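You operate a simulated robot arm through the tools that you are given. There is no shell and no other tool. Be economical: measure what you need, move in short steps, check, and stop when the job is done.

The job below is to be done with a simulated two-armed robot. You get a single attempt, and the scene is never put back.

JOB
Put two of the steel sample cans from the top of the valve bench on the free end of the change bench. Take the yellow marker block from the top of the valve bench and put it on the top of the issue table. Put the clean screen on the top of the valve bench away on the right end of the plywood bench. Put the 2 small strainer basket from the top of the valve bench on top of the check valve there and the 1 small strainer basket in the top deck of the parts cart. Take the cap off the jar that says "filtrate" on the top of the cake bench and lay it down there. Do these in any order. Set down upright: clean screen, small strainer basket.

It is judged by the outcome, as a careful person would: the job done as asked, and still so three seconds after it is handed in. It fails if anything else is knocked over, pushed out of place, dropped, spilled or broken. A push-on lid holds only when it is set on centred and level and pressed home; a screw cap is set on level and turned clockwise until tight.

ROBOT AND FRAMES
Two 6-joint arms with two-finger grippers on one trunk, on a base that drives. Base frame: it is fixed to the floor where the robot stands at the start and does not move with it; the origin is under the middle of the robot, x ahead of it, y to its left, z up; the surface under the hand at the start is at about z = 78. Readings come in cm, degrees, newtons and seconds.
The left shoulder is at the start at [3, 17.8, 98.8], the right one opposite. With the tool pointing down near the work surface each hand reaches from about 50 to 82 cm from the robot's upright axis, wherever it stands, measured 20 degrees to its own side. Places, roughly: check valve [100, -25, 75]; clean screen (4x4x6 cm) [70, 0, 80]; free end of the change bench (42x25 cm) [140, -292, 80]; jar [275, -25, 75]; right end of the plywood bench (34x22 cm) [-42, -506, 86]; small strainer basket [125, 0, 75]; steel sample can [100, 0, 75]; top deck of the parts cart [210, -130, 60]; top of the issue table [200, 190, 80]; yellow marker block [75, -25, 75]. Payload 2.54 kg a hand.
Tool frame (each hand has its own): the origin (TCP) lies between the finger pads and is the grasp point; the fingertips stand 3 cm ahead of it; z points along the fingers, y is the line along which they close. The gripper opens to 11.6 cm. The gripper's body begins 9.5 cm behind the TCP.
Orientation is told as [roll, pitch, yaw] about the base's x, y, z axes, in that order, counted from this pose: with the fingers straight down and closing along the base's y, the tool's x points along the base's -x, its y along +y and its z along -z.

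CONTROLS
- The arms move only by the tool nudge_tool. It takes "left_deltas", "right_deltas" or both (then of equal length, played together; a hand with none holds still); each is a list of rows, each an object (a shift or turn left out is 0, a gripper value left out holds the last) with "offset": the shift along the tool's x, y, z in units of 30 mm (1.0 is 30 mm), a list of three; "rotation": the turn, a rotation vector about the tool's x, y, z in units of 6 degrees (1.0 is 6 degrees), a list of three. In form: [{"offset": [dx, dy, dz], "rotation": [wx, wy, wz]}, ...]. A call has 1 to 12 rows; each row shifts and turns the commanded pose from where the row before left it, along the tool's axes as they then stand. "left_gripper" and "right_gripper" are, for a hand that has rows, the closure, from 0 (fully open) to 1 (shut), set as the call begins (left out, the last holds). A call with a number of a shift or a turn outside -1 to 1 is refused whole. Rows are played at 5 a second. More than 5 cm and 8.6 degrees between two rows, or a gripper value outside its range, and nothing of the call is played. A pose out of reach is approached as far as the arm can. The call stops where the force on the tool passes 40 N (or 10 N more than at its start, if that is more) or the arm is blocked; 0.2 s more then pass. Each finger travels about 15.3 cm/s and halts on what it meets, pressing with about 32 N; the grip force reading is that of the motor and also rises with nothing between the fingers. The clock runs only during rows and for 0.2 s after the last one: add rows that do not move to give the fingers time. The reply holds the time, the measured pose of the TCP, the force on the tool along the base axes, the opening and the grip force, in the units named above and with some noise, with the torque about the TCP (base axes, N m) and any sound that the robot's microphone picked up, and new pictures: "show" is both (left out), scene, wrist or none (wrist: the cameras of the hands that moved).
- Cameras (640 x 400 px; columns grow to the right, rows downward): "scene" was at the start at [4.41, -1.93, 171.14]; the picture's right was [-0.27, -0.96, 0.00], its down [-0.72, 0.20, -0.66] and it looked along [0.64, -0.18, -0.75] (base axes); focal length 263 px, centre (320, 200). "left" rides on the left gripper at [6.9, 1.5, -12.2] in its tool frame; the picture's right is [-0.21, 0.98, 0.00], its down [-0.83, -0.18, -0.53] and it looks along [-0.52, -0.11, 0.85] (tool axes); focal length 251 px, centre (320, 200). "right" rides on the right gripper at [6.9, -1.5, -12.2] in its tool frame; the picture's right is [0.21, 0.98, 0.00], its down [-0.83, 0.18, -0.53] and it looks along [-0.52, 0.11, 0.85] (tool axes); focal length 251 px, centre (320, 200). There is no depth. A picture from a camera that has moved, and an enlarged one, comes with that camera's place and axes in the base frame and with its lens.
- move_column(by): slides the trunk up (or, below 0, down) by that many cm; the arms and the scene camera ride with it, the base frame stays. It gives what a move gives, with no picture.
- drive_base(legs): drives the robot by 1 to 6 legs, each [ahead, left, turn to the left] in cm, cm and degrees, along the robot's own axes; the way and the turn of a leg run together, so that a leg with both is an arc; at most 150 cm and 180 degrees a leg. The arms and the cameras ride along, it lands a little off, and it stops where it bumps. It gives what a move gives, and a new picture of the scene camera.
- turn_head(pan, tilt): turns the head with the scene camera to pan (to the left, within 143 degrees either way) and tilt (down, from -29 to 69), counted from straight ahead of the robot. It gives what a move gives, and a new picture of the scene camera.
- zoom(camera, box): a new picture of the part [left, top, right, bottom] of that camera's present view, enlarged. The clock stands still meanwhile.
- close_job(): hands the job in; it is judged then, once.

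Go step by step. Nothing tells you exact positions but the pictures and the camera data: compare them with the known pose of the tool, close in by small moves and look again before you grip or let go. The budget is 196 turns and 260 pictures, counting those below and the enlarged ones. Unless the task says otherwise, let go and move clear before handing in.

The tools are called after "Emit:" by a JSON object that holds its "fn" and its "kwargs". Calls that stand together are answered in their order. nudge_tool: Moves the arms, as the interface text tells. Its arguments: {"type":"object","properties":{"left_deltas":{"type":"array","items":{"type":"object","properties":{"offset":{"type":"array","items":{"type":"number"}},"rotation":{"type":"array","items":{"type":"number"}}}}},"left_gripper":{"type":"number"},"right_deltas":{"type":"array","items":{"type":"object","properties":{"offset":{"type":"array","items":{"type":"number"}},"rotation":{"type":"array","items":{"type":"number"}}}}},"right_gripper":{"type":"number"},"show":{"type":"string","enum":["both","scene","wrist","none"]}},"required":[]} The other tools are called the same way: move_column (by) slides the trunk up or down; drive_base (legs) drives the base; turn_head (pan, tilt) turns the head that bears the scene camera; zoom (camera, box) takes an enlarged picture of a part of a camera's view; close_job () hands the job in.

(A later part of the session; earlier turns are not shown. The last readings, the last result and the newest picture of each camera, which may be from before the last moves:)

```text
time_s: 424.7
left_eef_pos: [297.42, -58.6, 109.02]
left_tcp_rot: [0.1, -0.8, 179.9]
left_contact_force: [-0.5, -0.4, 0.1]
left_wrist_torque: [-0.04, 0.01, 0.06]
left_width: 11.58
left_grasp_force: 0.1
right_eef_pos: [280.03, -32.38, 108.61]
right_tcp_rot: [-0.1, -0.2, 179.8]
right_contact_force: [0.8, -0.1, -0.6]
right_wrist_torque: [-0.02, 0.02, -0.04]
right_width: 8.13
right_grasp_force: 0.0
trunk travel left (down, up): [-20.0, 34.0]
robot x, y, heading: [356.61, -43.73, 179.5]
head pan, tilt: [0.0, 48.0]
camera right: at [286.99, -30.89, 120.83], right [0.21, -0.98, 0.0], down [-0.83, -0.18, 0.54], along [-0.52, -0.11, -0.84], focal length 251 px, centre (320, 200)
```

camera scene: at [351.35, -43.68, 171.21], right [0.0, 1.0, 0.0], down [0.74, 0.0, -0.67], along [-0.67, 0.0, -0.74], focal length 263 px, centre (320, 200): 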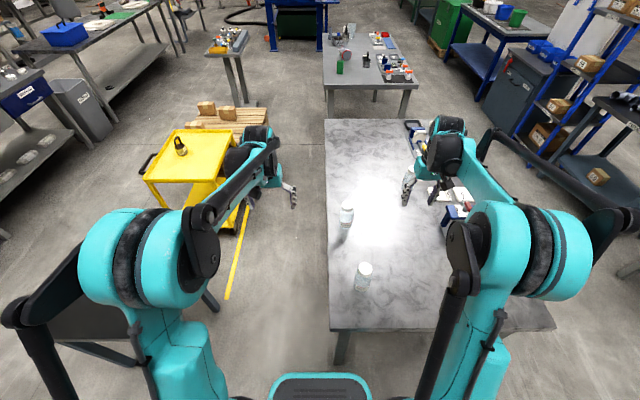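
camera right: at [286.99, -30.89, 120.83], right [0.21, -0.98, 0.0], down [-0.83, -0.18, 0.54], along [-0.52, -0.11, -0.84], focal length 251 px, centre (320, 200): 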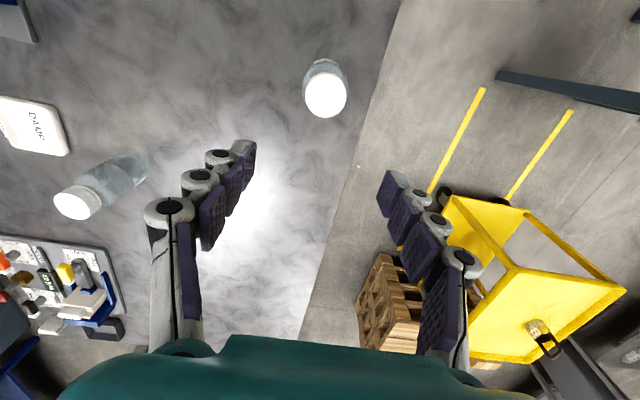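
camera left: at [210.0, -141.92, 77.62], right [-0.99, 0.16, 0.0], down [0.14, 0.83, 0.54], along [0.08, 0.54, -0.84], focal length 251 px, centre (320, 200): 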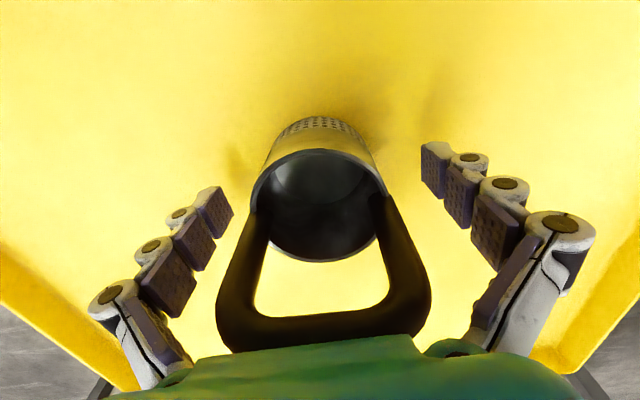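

Emit:
{"fn": "nudge_tool", "kwargs": {"right_deltas": [{"offset": [0.2, 0.02, 0.7]}, {"offset": [0.2, 0.02, 0.7]}, {"offset": [0, 0, 0.7]}, {"offset": [0, 0, 0.7]}, {"offset": [0, 0, 0.5]}, {}], "show": "wrist"}}

Emit:
{"fn": "zoom", "kwargs": {"camera": "scene", "box": [300, 150, 420, 300]}}

```text
time_s: 426.1
left_eef_pos: [297.51, -58.64, 108.9]
left_tcp_rot: [0.1, -0.5, 179.9]
left_contact_force: [0.5, 0.7, 0.1]
left_wrist_torque: [0.02, 0.01, 0.0]
left_width: 11.59
left_grasp_force: 0.0
right_eef_pos: [281.09, -32.33, 98.69]
right_tcp_rot: [-0.1, -0.2, 179.9]
right_contact_force: [0.5, 0.1, 0.2]
right_wrist_torque: [0.0, -0.05, 0.01]
right_width: 8.13
right_grasp_force: 0.0
trunk travel left (down, up): [-20.0, 34.0]
robot x, y, heading: [356.26, -44.01, 179.8]
head pan, tilt: [0.0, 48.0]
camera right: at [288.01, -30.78, 111.03], right [0.21, -0.98, 0.0], down [-0.83, -0.18, 0.53], along [-0.52, -0.11, -0.84], focal length 251 px, centre (320, 200)
```

right: 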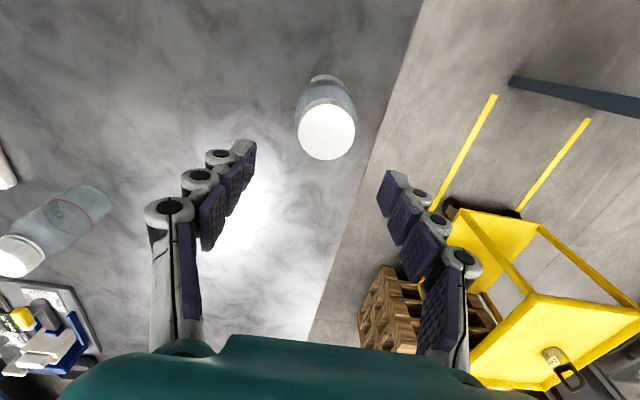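

```text
2.67 times, centred on (360, 225) of scene
camera zoom: at [351.34, -43.69, 171.21], right [0.0, 1.0, 0.0], down [0.74, 0.0, -0.67], along [-0.67, 0.0, -0.74], focal length 700 px, centre (213, 133)
```

zoom: 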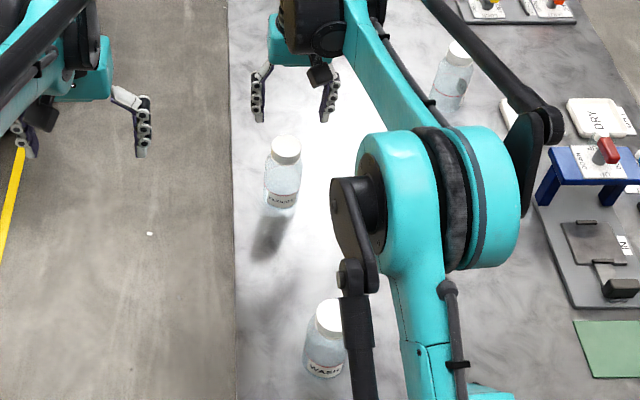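

Cap top is at [281.9, -32.6, 90.4]. Aligning, pre-turning the wrist clockwise by 48°, then checking.

Emit:
{"fn": "nudge_tool", "kwargs": {"right_deltas": [{"offset": [0.27, 0.1, 0.3]}, {"rotation": [0, 0, 1]}, {"rotation": [0, 0, 1]}, {"rotation": [0, 0, 1]}, {"rotation": [0, 0, 1]}, {"rotation": [0, 0, 1]}, {"rotation": [0, 0, 1]}, {"rotation": [0, 0, 1]}, {"rotation": [0, 0, 1]}, {"offset": [0, 0, 0.4]}, {}], "show": "wrist"}}

```text
time_s: 428.5
left_eef_pos: [297.58, -58.71, 108.86]
left_tcp_rot: [0.0, -0.7, 179.9]
left_contact_force: [0.0, 0.4, -0.3]
left_wrist_torque: [0.0, 0.01, 0.03]
left_width: 11.59
left_grasp_force: 0.1
right_eef_pos: [281.67, -32.46, 96.81]
right_tcp_rot: [0.0, 0.0, 131.8]
right_contact_force: [0.2, -0.3, 0.5]
right_wrist_torque: [0.01, 0.03, 0.02]
right_width: 8.12
right_grasp_force: 0.1
trunk travel left (down, up): [-20.0, 34.0]
robot x, y, heading: [355.78, -43.95, 179.9]
head pan, tilt: [0.0, 48.0]
camera right: at [287.54, -36.65, 108.88], right [-0.59, -0.81, 0.0], down [-0.68, 0.49, 0.54], along [-0.43, 0.31, -0.84], focal length 251 px, centre (320, 200)
```

right: 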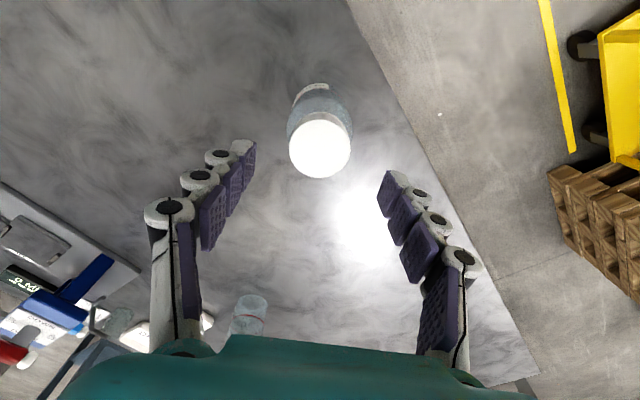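

Emit:
{"fn": "nudge_tool", "kwargs": {"right_deltas": [{"offset": [0.13, -0.04, 0.6]}, {"offset": [0, 0, 0.6]}, {"offset": [0, 0, 0.6]}, {"offset": [0, 0, 0.4]}, {}], "show": "wrist"}}

```text
time_s: 429.7
left_eef_pos: [297.46, -58.71, 108.89]
left_tcp_rot: [0.0, -0.6, 179.9]
left_contact_force: [1.1, -0.7, 0.4]
left_wrist_torque: [0.0, -0.02, -0.02]
left_width: 11.61
left_grasp_force: 0.1
right_eef_pos: [282.01, -32.72, 89.84]
right_tcp_rot: [-0.1, -0.1, 131.9]
right_contact_force: [0.0, 0.1, -0.1]
right_wrist_torque: [0.02, 0.0, 0.01]
right_width: 8.12
right_grasp_force: 0.1
trunk travel left (down, up): [-20.0, 34.0]
robot x, y, heading: [356.38, -43.78, 179.8]
head pan, tilt: [0.0, 48.0]
camera right: at [287.77, -36.85, 102.18], right [-0.58, -0.81, 0.0], down [-0.69, 0.49, 0.54], along [-0.43, 0.31, -0.84], focal length 251 px, centre (320, 200)
```

right: 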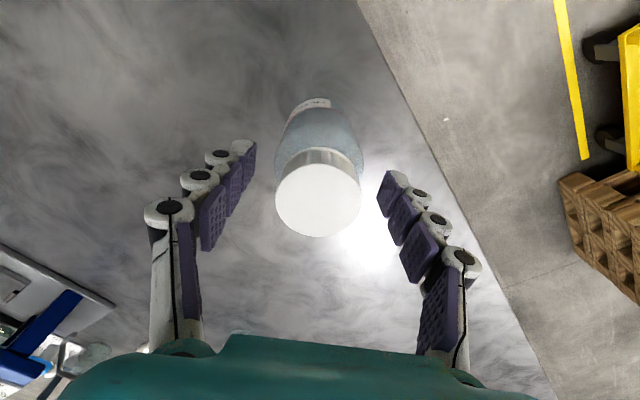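

Well centered. Gripping the cap.

Emit:
{"fn": "nudge_tool", "kwargs": {"right_deltas": [{}, {}, {}, {}], "right_gripper": 1, "show": "wrist"}}

```text
time_s: 430.7
left_eef_pos: [297.41, -58.68, 108.94]
left_tcp_rot: [0.1, -0.6, 179.8]
left_contact_force: [-0.5, -1.2, 0.1]
left_wrist_torque: [-0.01, -0.01, 0.0]
left_width: 11.6
left_grasp_force: 0.1
right_eef_pos: [282.06, -32.55, 89.9]
right_tcp_rot: [0.0, -0.1, 131.9]
right_contact_force: [0.6, 0.5, 1.7]
right_wrist_torque: [0.07, -0.09, -0.02]
right_width: 5.82
right_grasp_force: 32.2
trunk travel left (down, up): [-20.0, 34.0]
robot x, y, heading: [356.37, -43.85, 179.9]
head pan, tilt: [0.0, 48.0]
camera right: at [287.77, -36.84, 102.2], right [-0.59, -0.81, 0.0], down [-0.68, 0.49, 0.54], along [-0.43, 0.31, -0.84], focal length 251 px, centre (320, 200)
```

right: 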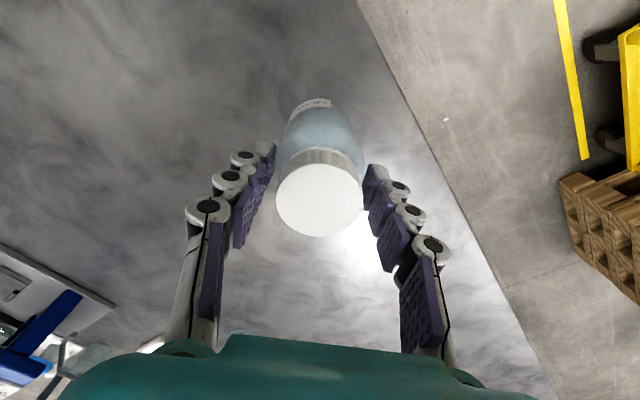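

The tips are holding the jar's shoulder, not the cap. Opening slightly and rising about 1.4 cm.

Emit:
{"fn": "nudge_tool", "kwargs": {"right_deltas": [{}, {}, {"offset": [0, 0, -0.25]}, {"offset": [0, 0, -0.22]}, {}], "right_gripper": 0.35, "show": "none"}}

Emit:
{"fn": "nudge_tool", "kwargs": {"right_deltas": [{}, {}, {}, {}], "right_gripper": 1, "show": "wrist"}}

```text
time_s: 431.9
left_eef_pos: [297.36, -58.7, 108.98]
left_tcp_rot: [0.1, -0.6, 179.8]
left_contact_force: [-0.2, -0.4, 0.8]
left_wrist_torque: [0.02, 0.0, 0.0]
left_width: 11.61
left_grasp_force: 0.0
right_eef_pos: [282.12, -32.79, 91.42]
right_tcp_rot: [0.0, -0.1, 131.9]
right_contact_force: [-1.0, 0.7, -0.2]
right_wrist_torque: [0.01, -0.04, -0.02]
right_width: 7.56
right_grasp_force: 0.1
trunk travel left (down, up): [-20.0, 34.0]
robot x, y, heading: [356.36, -43.95, 179.6]
head pan, tilt: [0.0, 48.0]
```

```text
time_s: 432.9
left_eef_pos: [297.4, -58.63, 108.96]
left_tcp_rot: [0.0, -0.6, 179.9]
left_contact_force: [-0.5, 0.1, 1.1]
left_wrist_torque: [-0.02, -0.02, 0.0]
left_width: 11.62
left_grasp_force: 0.0
right_eef_pos: [282.18, -32.87, 91.36]
right_tcp_rot: [0.0, -0.1, 131.8]
right_contact_force: [0.6, 0.3, 3.0]
right_wrist_torque: [-0.01, 0.0, 0.02]
right_width: 4.56
right_grasp_force: 32.3
trunk travel left (down, up): [-20.0, 34.0]
robot x, y, heading: [356.55, -43.97, 179.8]
head pan, tilt: [0.0, 48.0]
camera right: at [287.89, -37.0, 103.69], right [-0.59, -0.81, 0.0], down [-0.68, 0.49, 0.54], along [-0.43, 0.31, -0.84], focal length 251 px, centre (320, 200)
```

right: 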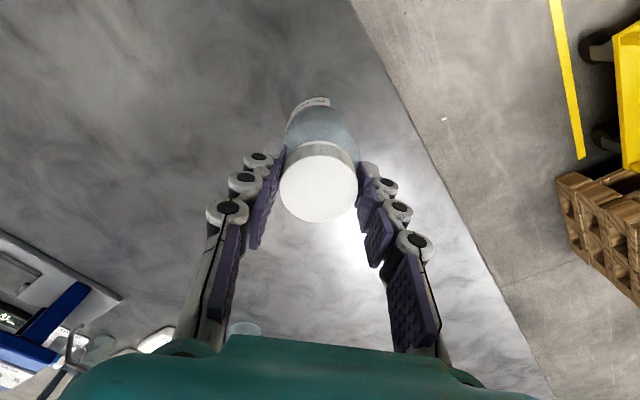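

The cap is gripped (4.56 cm). Turning counter-clockwise 30° and watching whether the jar's label moves with it.

Emit:
{"fn": "nudge_tool", "kwargs": {"right_deltas": [{"rotation": [0, 0, -1], "offset": [0, 0, 0.05]}, {"rotation": [0, 0, -1]}, {"rotation": [0, 0, -1]}, {"rotation": [0, 0, -1]}, {"rotation": [0, 0, -1]}], "show": "wrist"}}

```text
time_s: 434.1
left_eef_pos: [297.45, -58.55, 108.89]
left_tcp_rot: [0.1, -0.6, 179.9]
left_contact_force: [0.2, 0.2, -0.4]
left_wrist_torque: [0.01, 0.0, 0.0]
left_width: 11.6
left_grasp_force: 0.1
right_eef_pos: [282.17, -32.77, 91.41]
right_tcp_rot: [-0.2, -0.1, 161.8]
right_contact_force: [0.4, 0.3, 10.3]
right_wrist_torque: [-0.02, 0.01, -0.01]
right_width: 4.57
right_grasp_force: 32.2
trunk travel left (down, up): [-20.0, 34.0]
robot x, y, heading: [356.27, -43.68, 179.8]
head pan, tilt: [0.0, 48.0]
camera right: at [289.23, -33.51, 103.67], right [-0.1, -0.99, 0.0], down [-0.84, 0.08, 0.54], along [-0.53, 0.05, -0.84], focal length 251 px, centre (320, 200)
```

right: 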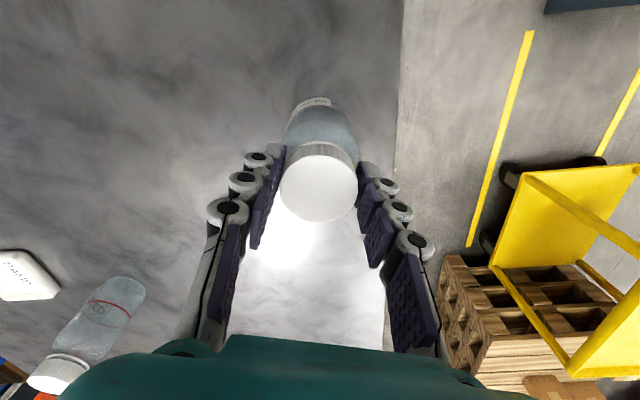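

The jar turns along on the bench. I'll press down more while turning back and forth to see if it holds.

Emit:
{"fn": "nudge_tool", "kwargs": {"right_deltas": [{"offset": [0, 0, 0.06]}, {"offset": [0, 0, 0.06]}, {"rotation": [0, 0, -1]}, {"rotation": [0, 0, -1]}, {"rotation": [0, 0, -1]}, {"rotation": [0, 0, -1]}], "show": "wrist"}}

```text
time_s: 435.5
left_eef_pos: [297.56, -58.64, 109.03]
left_tcp_rot: [0.1, -0.7, 180.0]
left_contact_force: [0.4, 0.0, 0.0]
left_wrist_torque: [0.02, -0.01, -0.02]
left_width: 11.6
left_grasp_force: 0.0
right_eef_pos: [282.25, -32.7, 90.97]
right_tcp_rot: [-0.1, -0.1, -174.1]
right_contact_force: [0.2, 0.6, 15.6]
right_wrist_torque: [0.02, -0.04, 0.01]
right_width: 4.54
right_grasp_force: 32.0
trunk travel left (down, up): [-20.0, 34.0]
robot x, y, heading: [356.57, -43.97, 179.7]
head pan, tilt: [0.0, 48.0]
camera right: at [289.01, -30.5, 103.3], right [0.31, -0.95, 0.0], down [-0.8, -0.27, 0.54], along [-0.51, -0.17, -0.84], focal length 251 px, centre (320, 200)
```

right: 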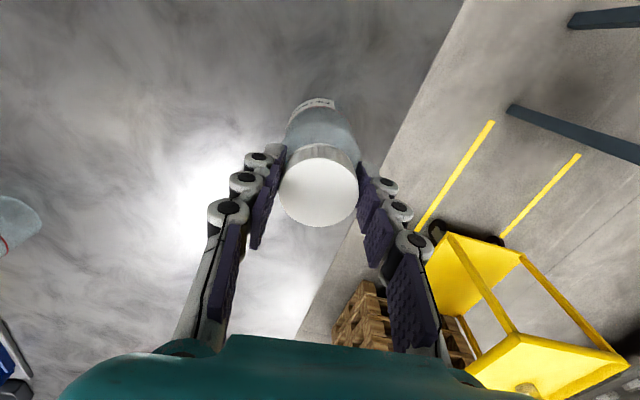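

The jar spins with the cap, so I need to hold its body with the left hand. I'll turn back, release the cap, and move the right hand away.

Emit:
{"fn": "nudge_tool", "kwargs": {"right_deltas": [{"offset": [0, 0, -0.1]}, {"rotation": [0, 0, 1]}, {"rotation": [0, 0, 1]}, {"rotation": [0, 0, 1]}, {"rotation": [0, 0, 1]}, {"rotation": [0, 0, 1]}, {"rotation": [0, 0, 1]}, {"rotation": [0, 0, 1]}, {"rotation": [0, 0, 1]}, {"rotation": [0, 0, 1]}], "show": "none"}}

Emit:
{"fn": "nudge_tool", "kwargs": {"right_deltas": [{}, {}, {}], "right_gripper": 0.3, "show": "none"}}

Emit:
{"fn": "nudge_tool", "kwargs": {"right_deltas": [{"offset": [0, 0, -0.5]}, {"offset": [0, 0, -0.9]}, {"offset": [0, 0, -0.9]}, {"offset": [0, 0, -0.9]}, {"offset": [0, 0, -0.9]}, {"offset": [0, 0, -0.9]}, {"offset": [0, 0, -0.9]}, {"offset": [-0.6, -0.6, -0.5]}, {"offset": [-0.7, -0.6, 0]}, {"offset": [-0.7, -0.6, 0]}, {"offset": [-0.7, -0.6, 0]}, {"offset": [-0.7, -0.6, 0]}], "left_deltas": [{"rotation": [0, 0, 1]}, {"rotation": [0, 0, 1]}, {"rotation": [0, 0, 1]}, {"rotation": [0, 0, 1]}, {"rotation": [0, 0, 1]}, {"rotation": [0, 0, 1]}, {"rotation": [0, 0, 1]}, {}, {}, {}, {}, {}], "show": "both"}}

```text
time_s: 437.7
left_eef_pos: [297.34, -58.79, 109.0]
left_tcp_rot: [0.1, -0.6, 179.8]
left_contact_force: [0.5, 0.2, 0.1]
left_wrist_torque: [0.01, -0.01, -0.01]
left_width: 11.58
left_grasp_force: 0.0
right_eef_pos: [282.21, -32.75, 91.11]
right_tcp_rot: [0.0, -0.1, 131.7]
right_contact_force: [-0.5, -0.4, -1.4]
right_wrist_torque: [0.0, -0.01, -0.01]
right_width: 4.53
right_grasp_force: 32.3
trunk travel left (down, up): [-20.0, 34.0]
robot x, y, heading: [356.64, -43.64, 179.8]
head pan, tilt: [0.0, 48.0]
```

```text
time_s: 438.5
left_eef_pos: [297.41, -58.58, 108.9]
left_tcp_rot: [0.2, -0.6, 179.8]
left_contact_force: [0.0, -0.5, 0.0]
left_wrist_torque: [0.01, 0.02, -0.02]
left_width: 11.6
left_grasp_force: 0.1
right_eef_pos: [282.16, -32.79, 91.25]
right_tcp_rot: [0.0, -0.1, 131.7]
right_contact_force: [0.5, 0.1, -0.1]
right_wrist_torque: [0.02, 0.0, -0.02]
right_width: 8.11
right_grasp_force: 0.2
trunk travel left (down, up): [-20.0, 34.0]
robot x, y, heading: [356.55, -44.05, 179.7]
head pan, tilt: [0.0, 48.0]
```

```text
time_s: 441.1
left_eef_pos: [297.35, -58.64, 108.84]
left_tcp_rot: [0.5, -0.5, 137.9]
left_contact_force: [-0.5, 0.3, 0.5]
left_wrist_torque: [-0.01, 0.0, 0.02]
left_width: 11.6
left_grasp_force: 0.1
right_eef_pos: [282.25, -19.06, 110.47]
right_tcp_rot: [0.0, 0.0, 131.7]
right_contact_force: [-0.7, 0.7, 0.1]
right_wrist_torque: [-0.02, 0.0, -0.02]
right_width: 8.12
right_grasp_force: 0.1
trunk travel left (down, up): [-20.0, 34.0]
robot x, y, heading: [356.63, -44.22, 179.9]
head pan, tilt: [0.0, 48.0]
camera scene: at [351.34, -43.57, 171.21], right [0.0, 1.0, 0.0], down [0.74, 0.0, -0.67], along [-0.67, 0.0, -0.74], focal length 263 px, centre (320, 200)
camera right: at [287.95, -23.26, 122.82], right [-0.58, -0.81, 0.0], down [-0.69, 0.49, 0.54], along [-0.43, 0.31, -0.84], focal length 251 px, centre (320, 200)
camera left: at [301.65, -64.38, 120.97], right [-0.81, -0.58, 0.01], down [-0.49, 0.69, 0.54], along [-0.32, 0.43, -0.84], focal length 251 px, centre (320, 200)
```

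scene: 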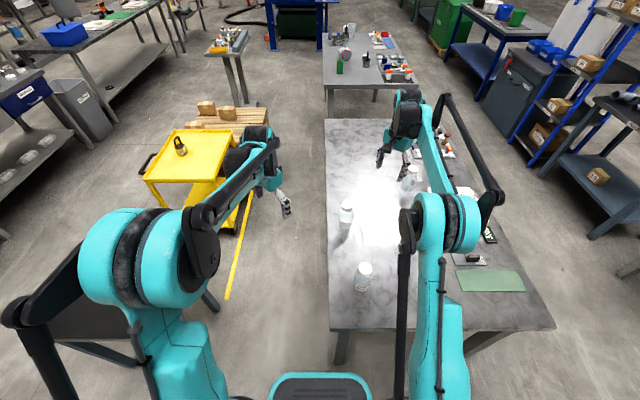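
right: 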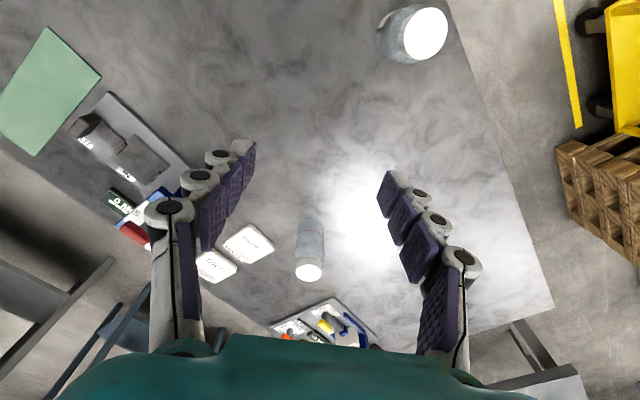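
left: 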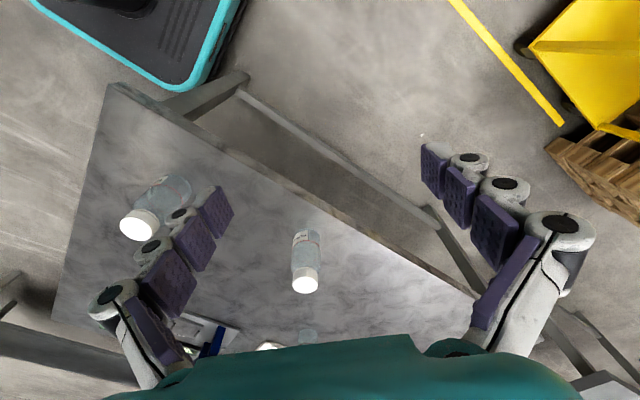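

Jar still stands in place. Tilting the left hand 45° forward and bringing it toward the jar body.

Emit:
{"fn": "nudge_tool", "kwargs": {"left_deltas": [{"rotation": [0, -1, 0]}, {"rotation": [0, -1, 0]}, {"rotation": [0, -1, 0]}, {"rotation": [0, -1, 0]}, {"rotation": [0, -1, 0]}, {"rotation": [0, -1, 0]}, {"rotation": [0, -1, 0]}, {"rotation": [0, -0.5, 0]}, {}], "show": "none"}}

Emit:
{"fn": "nudge_tool", "kwargs": {"left_deltas": [{"offset": [-0.07, -0.37, 0.87]}, {"offset": [-0.07, -0.37, 0.87]}, {"offset": [-0.07, -0.37, 0.87]}, {"offset": [-0.07, -0.37, 0.87]}, {"offset": [-0.07, -0.37, 0.87]}, {"offset": [-0.07, -0.37, 0.87]}, {"offset": [-0.07, -0.37, 0.87]}, {"offset": [-0.07, -0.37, 0.87]}, {}], "show": "both"}}

```text
time_s: 443.1
left_eef_pos: [297.47, -58.61, 108.98]
left_tcp_rot: [0.6, -45.5, 137.6]
left_contact_force: [-0.9, -0.5, 0.1]
left_wrist_torque: [0.01, 0.03, -0.01]
left_width: 11.59
left_grasp_force: 0.1
right_eef_pos: [282.22, -19.1, 110.48]
right_tcp_rot: [0.0, 0.0, 131.9]
right_contact_force: [-0.3, -0.3, -0.6]
right_wrist_torque: [-0.03, 0.01, -0.01]
right_width: 8.14
right_grasp_force: 0.2
trunk travel left (down, up): [-20.0, 34.0]
robot x, y, heading: [356.38, -44.06, 179.8]
head pan, tilt: [0.0, 48.0]
```

```text
time_s: 445.1
left_eef_pos: [291.43, -41.37, 95.09]
left_tcp_rot: [0.8, -45.4, 137.6]
left_contact_force: [-0.1, -0.8, 1.3]
left_wrist_torque: [0.01, 0.0, -0.03]
left_width: 11.63
left_grasp_force: 0.1
right_eef_pos: [282.29, -19.27, 110.54]
right_tcp_rot: [0.0, -0.2, 131.8]
right_contact_force: [0.1, -0.2, 0.3]
right_wrist_torque: [0.02, 0.0, -0.02]
right_width: 8.08
right_grasp_force: 0.0
trunk travel left (down, up): [-20.0, 34.0]
robot x, y, heading: [356.43, -43.76, 180.0]
head pan, tilt: [0.0, 48.0]
camera scene: at [351.38, -43.73, 171.21], right [0.0, 1.0, 0.0], down [0.74, 0.0, -0.67], along [-0.67, 0.0, -0.74], focal length 263 px, centre (320, 200)
camera left: at [300.43, -51.57, 98.72], right [-0.77, -0.62, 0.16], down [-0.02, 0.27, 0.96], along [-0.64, 0.73, -0.22], focal length 251 px, centre (320, 200)
```

scene: 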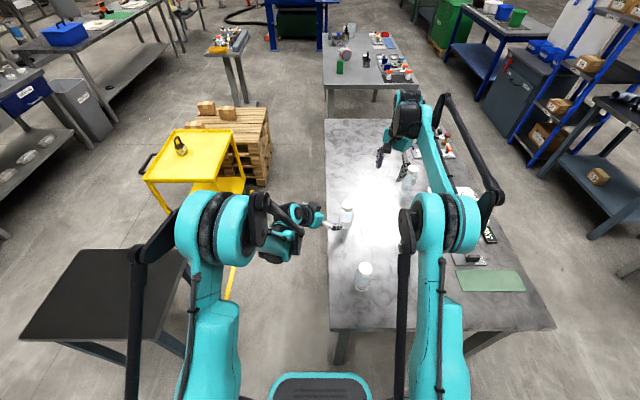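
left: 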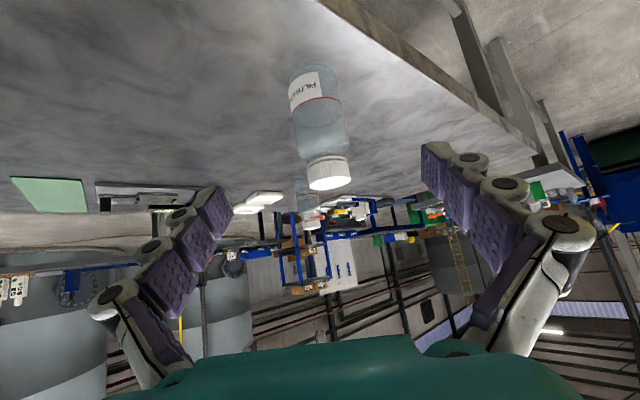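

Jar is centered in the fingers' path. Advancing along the fingers.

Emit:
{"fn": "nudge_tool", "kwargs": {"left_deltas": [{"offset": [0, 0, 0.8]}, {"offset": [0, 0, 0.8]}, {"offset": [0, 0, 0.8]}, {"offset": [0, 0, 0.8]}, {"offset": [0, 0, 0.8]}, {"offset": [0, 0, 0.6]}, {}], "show": "both"}}

```text
time_s: 446.7
left_eef_pos: [284.05, -34.94, 85.83]
left_tcp_rot: [0.6, -45.5, 137.4]
left_contact_force: [-0.4, 0.2, 0.4]
left_wrist_torque: [0.0, 0.0, -0.02]
left_width: 11.57
left_grasp_force: 0.1
right_eef_pos: [282.17, -19.15, 110.5]
right_tcp_rot: [0.0, -0.1, 131.8]
right_contact_force: [0.1, -0.4, 0.1]
right_wrist_torque: [0.0, -0.02, -0.02]
right_width: 8.12
right_grasp_force: 0.1
trunk travel left (down, up): [-20.0, 34.0]
robot x, y, heading: [356.11, -43.61, 180.1]
head pan, tilt: [0.0, 48.0]
camera scene: at [351.34, -43.68, 171.21], right [0.0, 1.0, 0.0], down [0.74, 0.0, -0.67], along [-0.67, 0.0, -0.74], focal length 263 px, centre (320, 200)
camera left: at [293.1, -45.2, 89.35], right [-0.77, -0.62, 0.16], down [-0.02, 0.27, 0.96], along [-0.64, 0.73, -0.22], focal length 251 px, centre (320, 200)
```

scene: 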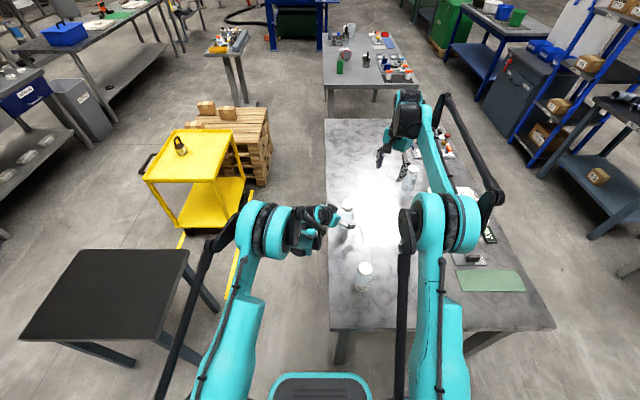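
left: 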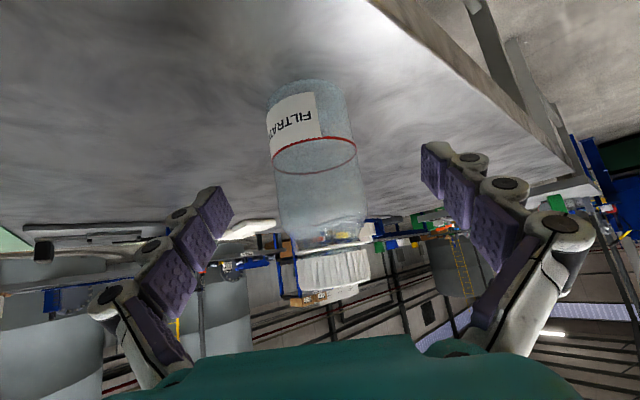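

Emit:
{"fn": "nudge_tool", "kwargs": {"left_deltas": [{"offset": [0, 0, 0.5]}, {"offset": [0, 0, 0.5]}, {"offset": [0, 0, 0.35]}, {}], "show": "none"}}

Emit:
{"fn": "nudge_tool", "kwargs": {"left_deltas": [{}, {}, {}], "left_gripper": 0.45, "show": "wrist"}}

```text
time_s: 447.7
left_eef_pos: [281.97, -33.0, 83.05]
left_tcp_rot: [0.8, -45.3, 137.4]
left_contact_force: [0.3, 0.3, -0.6]
left_wrist_torque: [-0.01, 0.0, -0.02]
left_width: 11.6
left_grasp_force: 0.1
right_eef_pos: [282.11, -19.13, 110.53]
right_tcp_rot: [-0.1, -0.1, 131.9]
right_contact_force: [0.1, 0.1, 0.7]
right_wrist_torque: [0.04, 0.0, 0.02]
right_width: 8.12
right_grasp_force: 0.1
trunk travel left (down, up): [-20.0, 34.0]
robot x, y, heading: [356.39, -43.99, 179.7]
head pan, tilt: [0.0, 48.0]
```

```text
time_s: 448.5
left_eef_pos: [281.8, -32.89, 82.84]
left_tcp_rot: [0.7, -45.4, 137.5]
left_contact_force: [-0.7, 1.7, 0.3]
left_wrist_torque: [-0.02, 0.02, -0.01]
left_width: 6.37
left_grasp_force: 0.1
right_eef_pos: [281.99, -19.11, 110.47]
right_tcp_rot: [0.0, -0.1, 131.8]
right_contact_force: [0.2, 0.3, -0.5]
right_wrist_torque: [-0.02, -0.01, 0.0]
right_width: 8.13
right_grasp_force: 0.0
trunk travel left (down, up): [-20.0, 34.0]
robot x, y, heading: [356.24, -44.01, 179.8]
head pan, tilt: [0.0, 48.0]
camera left: at [290.96, -43.25, 86.53], right [-0.77, -0.62, 0.16], down [-0.02, 0.27, 0.96], along [-0.64, 0.73, -0.22], focal length 251 px, centre (320, 200)
```

left: 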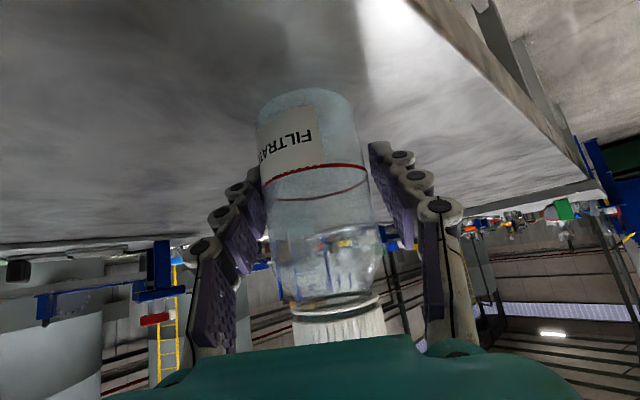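

Closing on the jar body.

Emit:
{"fn": "nudge_tool", "kwargs": {"left_deltas": [{}, {}, {}], "left_gripper": 1, "show": "scene"}}

Emit:
{"fn": "zoom", "kwargs": {"camera": "scene", "box": [290, 150, 410, 300]}}

```text
time_s: 449.3
left_eef_pos: [281.86, -33.09, 83.03]
left_tcp_rot: [0.7, -45.4, 137.4]
left_contact_force: [-0.8, -0.5, 2.0]
left_wrist_torque: [-0.1, 0.1, 0.0]
left_width: 5.49
left_grasp_force: 31.9
right_eef_pos: [282.07, -19.19, 110.58]
right_tcp_rot: [0.0, -0.2, 131.8]
right_contact_force: [-0.1, -0.6, -0.3]
right_wrist_torque: [0.02, 0.03, 0.02]
right_width: 8.13
right_grasp_force: 0.0
trunk travel left (down, up): [-20.0, 34.0]
robot x, y, heading: [356.49, -43.91, 179.6]
head pan, tilt: [0.0, 48.0]
camera scene: at [351.36, -43.68, 171.21], right [0.0, 1.0, 0.0], down [0.74, 0.0, -0.67], along [-0.67, 0.0, -0.74], focal length 263 px, centre (320, 200)
```

scene: 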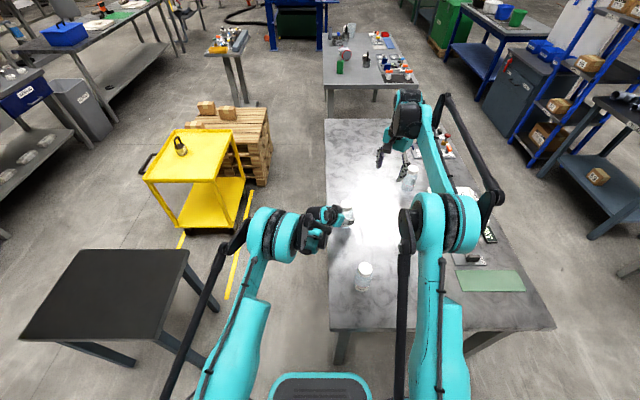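

```text
2.67 times, centred on (350, 225) of scene
camera zoom: at [351.36, -43.68, 171.21], right [0.0, 1.0, 0.0], down [0.74, 0.0, -0.67], along [-0.67, 0.0, -0.74], focal length 700 px, centre (240, 133)
```

zoom: 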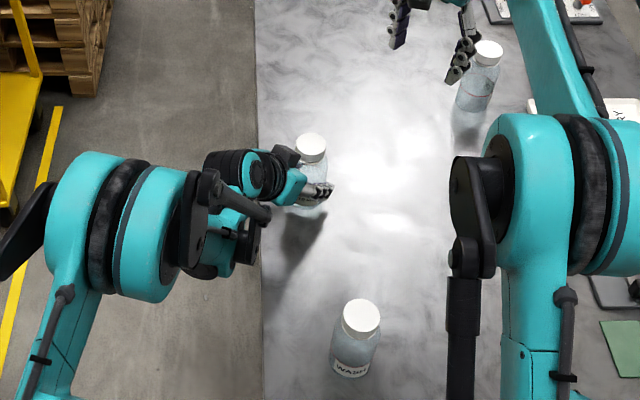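

Jar is held (5.5 cm). Bringing the right hand back over the cap.

Emit:
{"fn": "nudge_tool", "kwargs": {"right_deltas": [{"offset": [0.65, 0.63, 0]}, {"offset": [0.65, 0.63, 0]}, {"offset": [0.65, 0.63, 0]}, {"offset": [0.66, 0.63, 0]}, {"offset": [0.66, 0.63, 0]}, {"offset": [0, 0, 0.8]}, {"offset": [0, 0, 0.8]}, {"offset": [0, 0, 0.8]}, {"offset": [0, 0, 0.8]}, {"offset": [0, 0, 0.6]}, {}], "show": "both"}}

```text
time_s: 451.7
left_eef_pos: [281.9, -33.03, 83.1]
left_tcp_rot: [0.7, -45.4, 137.3]
left_contact_force: [0.2, 0.0, 2.0]
left_wrist_torque: [-0.04, 0.04, -0.03]
left_width: 5.46
left_grasp_force: 32.3
right_eef_pos: [281.43, -32.76, 98.99]
right_tcp_rot: [0.1, -0.1, 131.8]
right_contact_force: [-0.1, -0.5, -0.1]
right_wrist_torque: [-0.01, 0.0, 0.03]
right_width: 8.12
right_grasp_force: 0.2
trunk travel left (down, up): [-20.0, 34.0]
robot x, y, heading: [356.81, -43.82, 180.0]
head pan, tilt: [0.0, 48.0]
camera scene: at [351.36, -43.68, 171.21], right [0.0, 1.0, 0.0], down [0.74, 0.0, -0.67], along [-0.67, 0.0, -0.74], focal length 263 px, centre (320, 200)
camera right: at [287.23, -36.82, 111.26], right [-0.59, -0.81, 0.0], down [-0.68, 0.49, 0.54], along [-0.43, 0.31, -0.84], focal length 251 px, centre (320, 200)
```

scene: 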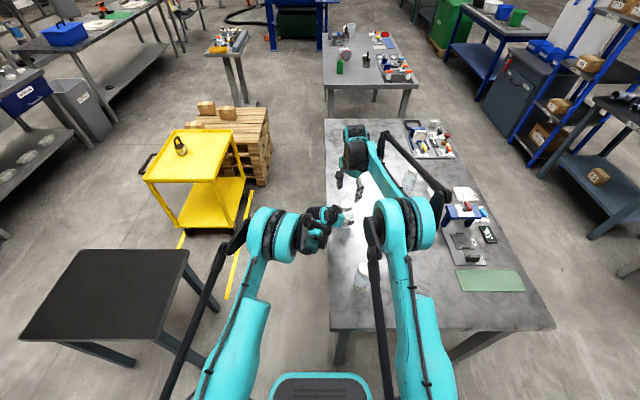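
right: 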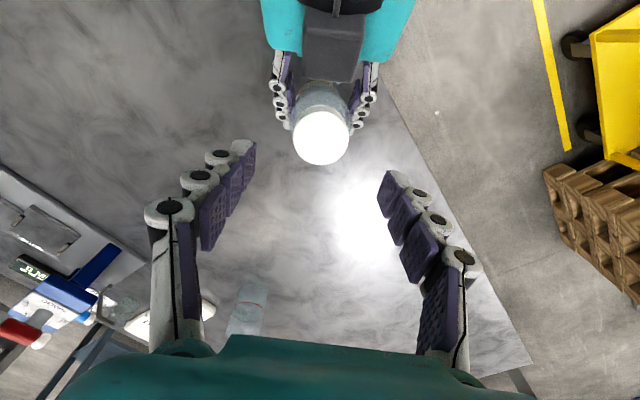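

Emit:
{"fn": "nudge_tool", "kwargs": {"right_deltas": [{"offset": [0.13, 0, 0]}, {"rotation": [0, 0, 1]}, {"rotation": [0, 0, 1]}, {"rotation": [0, 0, 1]}, {"rotation": [0, 0, 1]}, {"offset": [0, 0, 0.7]}, {"offset": [0, 0, 0.7]}, {"offset": [0, 0, 0.6]}, {"offset": [0, 0, 0.53]}, {}], "show": "wrist"}}

Emit:
{"fn": "nudge_tool", "kwargs": {"right_deltas": [{}, {}, {}, {}], "right_gripper": 1, "show": "none"}}

```text
time_s: 453.9
left_eef_pos: [281.96, -33.02, 83.01]
left_tcp_rot: [0.7, -45.5, 137.4]
left_contact_force: [0.0, -0.2, 1.1]
left_wrist_torque: [-0.02, 0.05, 0.02]
left_width: 5.47
left_grasp_force: 31.3
right_eef_pos: [281.67, -33.33, 91.29]
right_tcp_rot: [0.1, -0.1, 107.7]
right_contact_force: [0.3, 0.9, -0.1]
right_wrist_torque: [-0.02, -0.01, -0.02]
right_width: 8.13
right_grasp_force: 0.2
trunk travel left (down, up): [-20.0, 34.0]
robot x, y, heading: [356.46, -43.7, 179.9]
head pan, tilt: [0.0, 48.0]
camera right: at [285.29, -39.35, 103.65], right [-0.86, -0.5, 0.0], down [-0.42, 0.73, 0.54], along [-0.27, 0.46, -0.84], focal length 251 px, centre (320, 200)
```

right: 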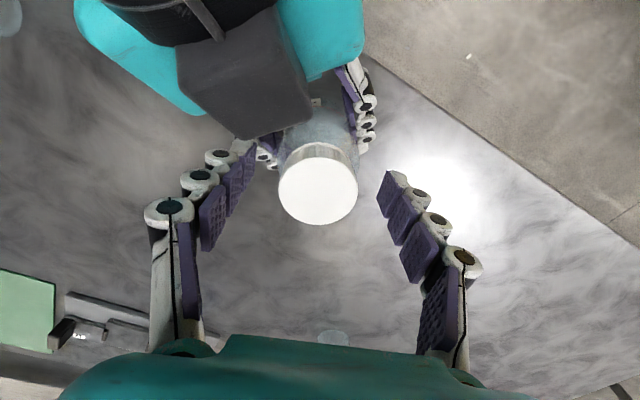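

```text
time_s: 454.9
left_eef_pos: [282.01, -33.01, 82.93]
left_tcp_rot: [0.7, -45.3, 137.4]
left_contact_force: [-2.3, 0.8, -0.1]
left_wrist_torque: [-0.04, -0.12, 0.0]
left_width: 5.44
left_grasp_force: 32.3
right_eef_pos: [281.6, -33.1, 91.44]
right_tcp_rot: [0.0, -0.1, 107.8]
right_contact_force: [3.1, -0.8, 2.4]
right_wrist_torque: [0.03, -0.14, -0.03]
right_width: 4.44
right_grasp_force: 32.5
trunk travel left (down, up): [-20.0, 34.0]
robot x, y, heading: [356.34, -43.62, 179.5]
head pan, tilt: [0.0, 48.0]
```

Cap gripped. Turning counter-clockwise in small steps.

Emit:
{"fn": "nudge_tool", "kwargs": {"right_deltas": [{"rotation": [0, 0, -0.7]}, {"rotation": [0, 0, -0.7]}, {"rotation": [0, 0, -0.7]}, {"rotation": [0, 0, -0.7]}, {"rotation": [0, 0, -0.7]}, {"rotation": [0, 0, -0.7]}], "show": "wrist"}}

```text
time_s: 456.3
left_eef_pos: [281.92, -33.01, 82.97]
left_tcp_rot: [0.7, -45.4, 137.5]
left_contact_force: [-9.5, 3.3, -2.1]
left_wrist_torque: [0.16, -0.49, 0.03]
left_width: 5.45
left_grasp_force: 31.8
right_eef_pos: [281.83, -33.16, 91.4]
right_tcp_rot: [0.1, -0.1, 133.0]
right_contact_force: [11.1, -2.6, 3.3]
right_wrist_torque: [-0.29, -0.38, -0.04]
right_width: 4.41
right_grasp_force: 32.2
trunk travel left (down, up): [-20.0, 34.0]
robot x, y, heading: [356.48, -43.53, 179.6]
head pan, tilt: [0.0, 48.0]
camera right: at [287.66, -37.15, 103.7], right [-0.57, -0.82, 0.0], down [-0.7, 0.48, 0.54], along [-0.44, 0.3, -0.84], focal length 251 px, centre (320, 200)
```

right: 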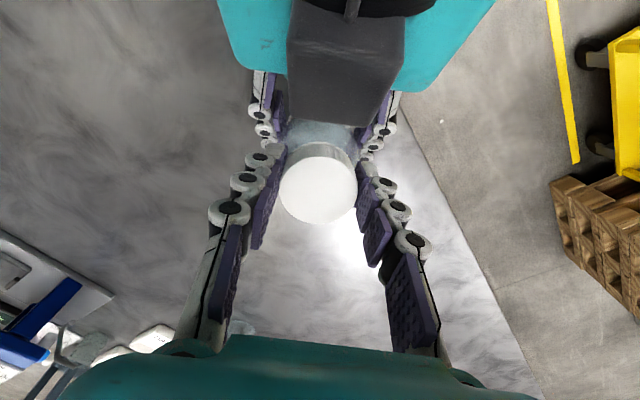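

Emit:
{"fn": "nudge_tool", "kwargs": {"right_deltas": [{"offset": [0.06, -0.04, 0]}, {"rotation": [0, 0, -0.8]}, {"rotation": [0, 0, -0.8]}, {"rotation": [0, 0, -0.8]}, {"rotation": [0, 0, -0.8]}, {"rotation": [0, 0, -0.8]}, {"rotation": [0, 0, -0.8]}, {"rotation": [0, 0, -0.8]}, {"rotation": [0, 0, -0.8]}, {"rotation": [0, 0, -0.8]}], "show": "wrist"}}

```text
time_s: 458.5
left_eef_pos: [282.0, -33.18, 83.04]
left_tcp_rot: [0.8, -45.3, 137.5]
left_contact_force: [-0.2, -14.3, 1.3]
left_wrist_torque: [0.68, -0.06, 0.07]
left_width: 5.48
left_grasp_force: 31.8
right_eef_pos: [281.91, -33.06, 91.52]
right_tcp_rot: [-0.2, -0.1, 176.2]
right_contact_force: [1.2, 14.4, 0.2]
right_wrist_torque: [0.48, 0.05, -0.08]
right_width: 4.4
right_grasp_force: 32.0
trunk travel left (down, up): [-20.0, 34.0]
robot x, y, heading: [356.36, -43.95, 179.7]
head pan, tilt: [0.0, 48.0]
camera right: at [288.96, -32.06, 103.78], right [0.15, -0.99, 0.0], down [-0.84, -0.13, 0.53], along [-0.53, -0.08, -0.85], focal length 251 px, centre (320, 200)
```

right: 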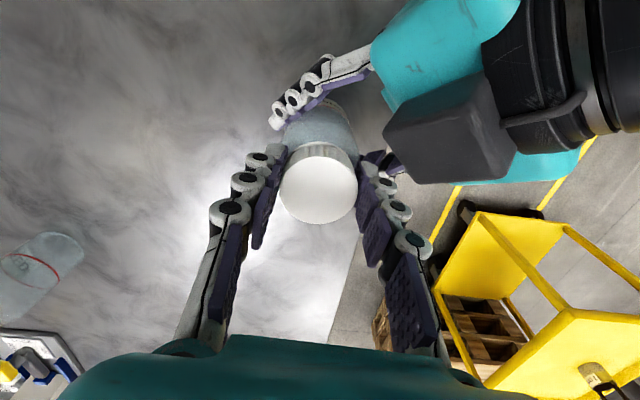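

Turned about 70° with a sideways contact building up. I'll test whether the cap comes up with a gentle lift.

Emit:
{"fn": "nudge_tool", "kwargs": {"right_deltas": [{"rotation": [0, 0, 0.8]}, {"offset": [0, 0, -0.06]}, {"offset": [0, 0, -0.08]}], "show": "none"}}

```text
time_s: 459.3
left_eef_pos: [281.84, -33.04, 83.07]
left_tcp_rot: [0.8, -45.6, 137.4]
left_contact_force: [-2.7, -11.5, 21.5]
left_wrist_torque: [0.65, -0.05, 0.1]
left_width: 5.5
left_grasp_force: 32.0
right_eef_pos: [281.96, -32.98, 91.75]
right_tcp_rot: [-0.1, -0.2, 171.4]
right_contact_force: [1.9, 11.7, -21.6]
right_wrist_torque: [0.28, -0.17, -0.09]
right_width: 4.32
right_grasp_force: 32.4
trunk travel left (down, up): [-20.0, 34.0]
robot x, y, heading: [355.94, -44.19, 180.0]
head pan, tilt: [0.0, 48.0]
```

Still threaded (21 N pull), so I'll cycle: release, rise, turn the wrist back, regrip, and unscrew further.

Emit:
{"fn": "nudge_tool", "kwargs": {"right_deltas": [{"offset": [0, 0, 0.12]}, {}, {}], "right_gripper": 0.52, "show": "none"}}

Emit:
{"fn": "nudge_tool", "kwargs": {"right_deltas": [{"offset": [0, 0, -0.3]}, {"offset": [0, 0, -0.4]}, {"offset": [0, 0, -0.4]}, {"offset": [0, 0, -0.4]}, {}], "show": "none"}}

Emit:
{"fn": "nudge_tool", "kwargs": {"right_deltas": [{"rotation": [0, 0, 1]}, {"rotation": [0, 0, 1]}, {"rotation": [0, 0, 1]}, {"rotation": [0, 0, 1]}, {"rotation": [0, 0, 1]}, {"rotation": [0, 0, 1]}, {"rotation": [0, 0, 1]}, {"rotation": [0, 0, 1]}, {"rotation": [0, 0, 1]}, {"rotation": [0, 0, 1]}, {"rotation": [0, 0, 1]}, {"rotation": [0, 0, 1]}], "right_gripper": 0.3, "show": "wrist"}}

```text
time_s: 460.1
left_eef_pos: [281.96, -33.01, 82.96]
left_tcp_rot: [0.7, -45.3, 137.4]
left_contact_force: [0.0, -0.1, -0.4]
left_wrist_torque: [0.0, 0.01, 0.03]
left_width: 5.48
left_grasp_force: 32.0
right_eef_pos: [281.81, -33.14, 91.5]
right_tcp_rot: [-0.1, -0.1, 171.5]
right_contact_force: [-0.4, -0.6, 0.4]
right_wrist_torque: [0.02, 0.01, 0.04]
right_width: 5.56
right_grasp_force: 0.1
trunk travel left (down, up): [-20.0, 34.0]
robot x, y, heading: [356.32, -43.72, 179.9]
head pan, tilt: [0.0, 48.0]
```

```text
time_s: 461.3
left_eef_pos: [281.85, -33.06, 82.93]
left_tcp_rot: [0.7, -45.3, 137.5]
left_contact_force: [0.3, 0.5, -0.6]
left_wrist_torque: [-0.03, 0.0, -0.02]
left_width: 5.47
left_grasp_force: 31.6
right_eef_pos: [281.76, -33.06, 95.84]
right_tcp_rot: [0.0, -0.2, 171.4]
right_contact_force: [-0.1, 0.2, -1.3]
right_wrist_torque: [-0.01, -0.01, -0.02]
right_width: 5.56
right_grasp_force: 0.1
trunk travel left (down, up): [-20.0, 34.0]
robot x, y, heading: [356.71, -43.48, 179.8]
head pan, tilt: [0.0, 48.0]
```

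```text
time_s: 463.9
left_eef_pos: [281.91, -33.06, 82.94]
left_tcp_rot: [0.6, -45.4, 137.4]
left_contact_force: [-0.8, 0.7, 0.3]
left_wrist_torque: [-0.01, 0.01, 0.01]
left_width: 5.43
left_grasp_force: 32.1
right_eef_pos: [281.98, -33.16, 95.97]
right_tcp_rot: [0.1, -0.1, 99.3]
right_contact_force: [-0.4, 0.5, -0.4]
right_wrist_torque: [0.02, 0.0, -0.01]
right_width: 8.11
right_grasp_force: 0.0
trunk travel left (down, up): [-20.0, 34.0]
robot x, y, heading: [356.1, -44.07, 179.7]
head pan, tilt: [0.0, 48.0]
camera right: at [284.64, -39.71, 108.23], right [-0.93, -0.37, 0.0], down [-0.31, 0.78, 0.54], along [-0.2, 0.5, -0.84], focal length 251 px, centre (320, 200)
```

right: 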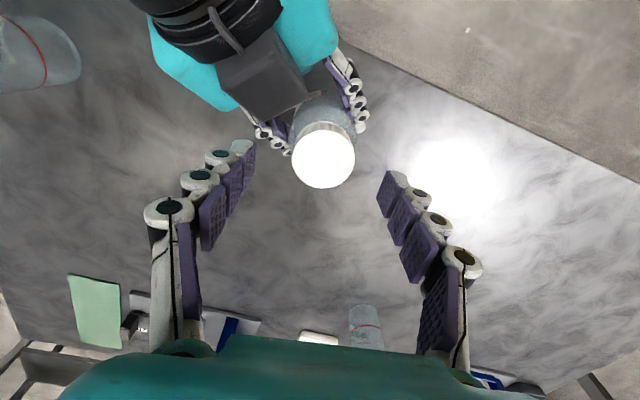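

Emit:
{"fn": "nudge_tool", "kwargs": {"right_deltas": [{"offset": [-0.1, 0.08, 0.4]}, {"offset": [0, 0, 0.4]}, {"offset": [0, 0, 0.4]}, {"offset": [0, 0, 0.35]}, {}], "show": "none"}}

Emit:
{"fn": "nudge_tool", "kwargs": {"right_deltas": [{}, {}, {}, {}], "right_gripper": 1, "show": "none"}}

Emit:
{"fn": "nudge_tool", "kwargs": {"right_deltas": [{"rotation": [0, 0, -1]}, {"rotation": [0, 0, -1]}, {"rotation": [0, 0, -1]}, {"rotation": [0, 0, -1]}, {"rotation": [0, 0, -1]}, {"rotation": [0, 0, -1]}, {"rotation": [0, 0, -1]}, {"rotation": [0, 0, -1]}, {"rotation": [0, 0, -1]}, {"rotation": [0, 0, -1]}, {"rotation": [0, 0, -1]}], "show": "none"}}

Emit:
{"fn": "nudge_tool", "kwargs": {"right_deltas": [{"offset": [0, 0, -0.08]}, {"offset": [0, 0, -0.08]}], "show": "none"}}

```text
time_s: 465.1
left_eef_pos: [281.83, -33.06, 83.01]
left_tcp_rot: [0.6, -45.4, 137.3]
left_contact_force: [0.1, -0.5, -0.6]
left_wrist_torque: [-0.01, 0.0, 0.01]
left_width: 5.44
left_grasp_force: 31.9
right_eef_pos: [281.6, -32.82, 91.49]
right_tcp_rot: [0.1, -0.1, 99.4]
right_contact_force: [0.2, -0.2, 0.0]
right_wrist_torque: [0.0, 0.0, 0.02]
right_width: 8.13
right_grasp_force: 0.0
trunk travel left (down, up): [-20.0, 34.0]
robot x, y, heading: [356.32, -43.83, 179.7]
head pan, tilt: [0.0, 48.0]
```

```text
time_s: 466.1
left_eef_pos: [281.92, -33.05, 82.98]
left_tcp_rot: [0.7, -45.4, 137.4]
left_contact_force: [-1.9, -0.7, -3.9]
left_wrist_torque: [0.0, -0.15, 0.02]
left_width: 5.45
left_grasp_force: 32.0
right_eef_pos: [281.61, -32.78, 91.4]
right_tcp_rot: [0.1, -0.1, 99.5]
right_contact_force: [1.9, -0.6, 4.0]
right_wrist_torque: [0.01, 0.02, 0.0]
right_width: 4.56
right_grasp_force: 32.2
trunk travel left (down, up): [-20.0, 34.0]
robot x, y, heading: [356.47, -44.07, 180.0]
head pan, tilt: [0.0, 48.0]
```

```text
time_s: 468.5
left_eef_pos: [281.83, -32.98, 82.87]
left_tcp_rot: [0.7, -45.4, 137.3]
left_contact_force: [1.2, 3.5, -19.1]
left_wrist_torque: [-0.23, -0.03, 0.03]
left_width: 5.42
left_grasp_force: 31.6
right_eef_pos: [281.69, -32.68, 91.41]
right_tcp_rot: [0.1, -0.2, 165.4]
right_contact_force: [-1.5, -4.3, 20.1]
right_wrist_torque: [-0.12, -0.01, -0.04]
right_width: 4.57
right_grasp_force: 31.8
trunk travel left (down, up): [-20.0, 34.0]
robot x, y, heading: [356.24, -43.64, 179.8]
head pan, tilt: [0.0, 48.0]
```

```text
time_s: 469.1
left_eef_pos: [281.78, -33.03, 82.97]
left_tcp_rot: [0.6, -45.6, 137.5]
left_contact_force: [5.2, 2.4, 16.0]
left_wrist_torque: [-0.11, -0.05, -0.04]
left_width: 5.43
left_grasp_force: 31.5
right_eef_pos: [281.69, -32.88, 91.79]
right_tcp_rot: [-0.1, -0.1, 165.4]
right_contact_force: [-6.0, -3.5, -18.5]
right_wrist_torque: [-0.11, 0.53, 0.04]
right_width: 4.56
right_grasp_force: 32.2
trunk travel left (down, up): [-20.0, 34.0]
robot x, y, heading: [356.59, -43.58, 179.9]
head pan, tilt: [0.0, 48.0]
```

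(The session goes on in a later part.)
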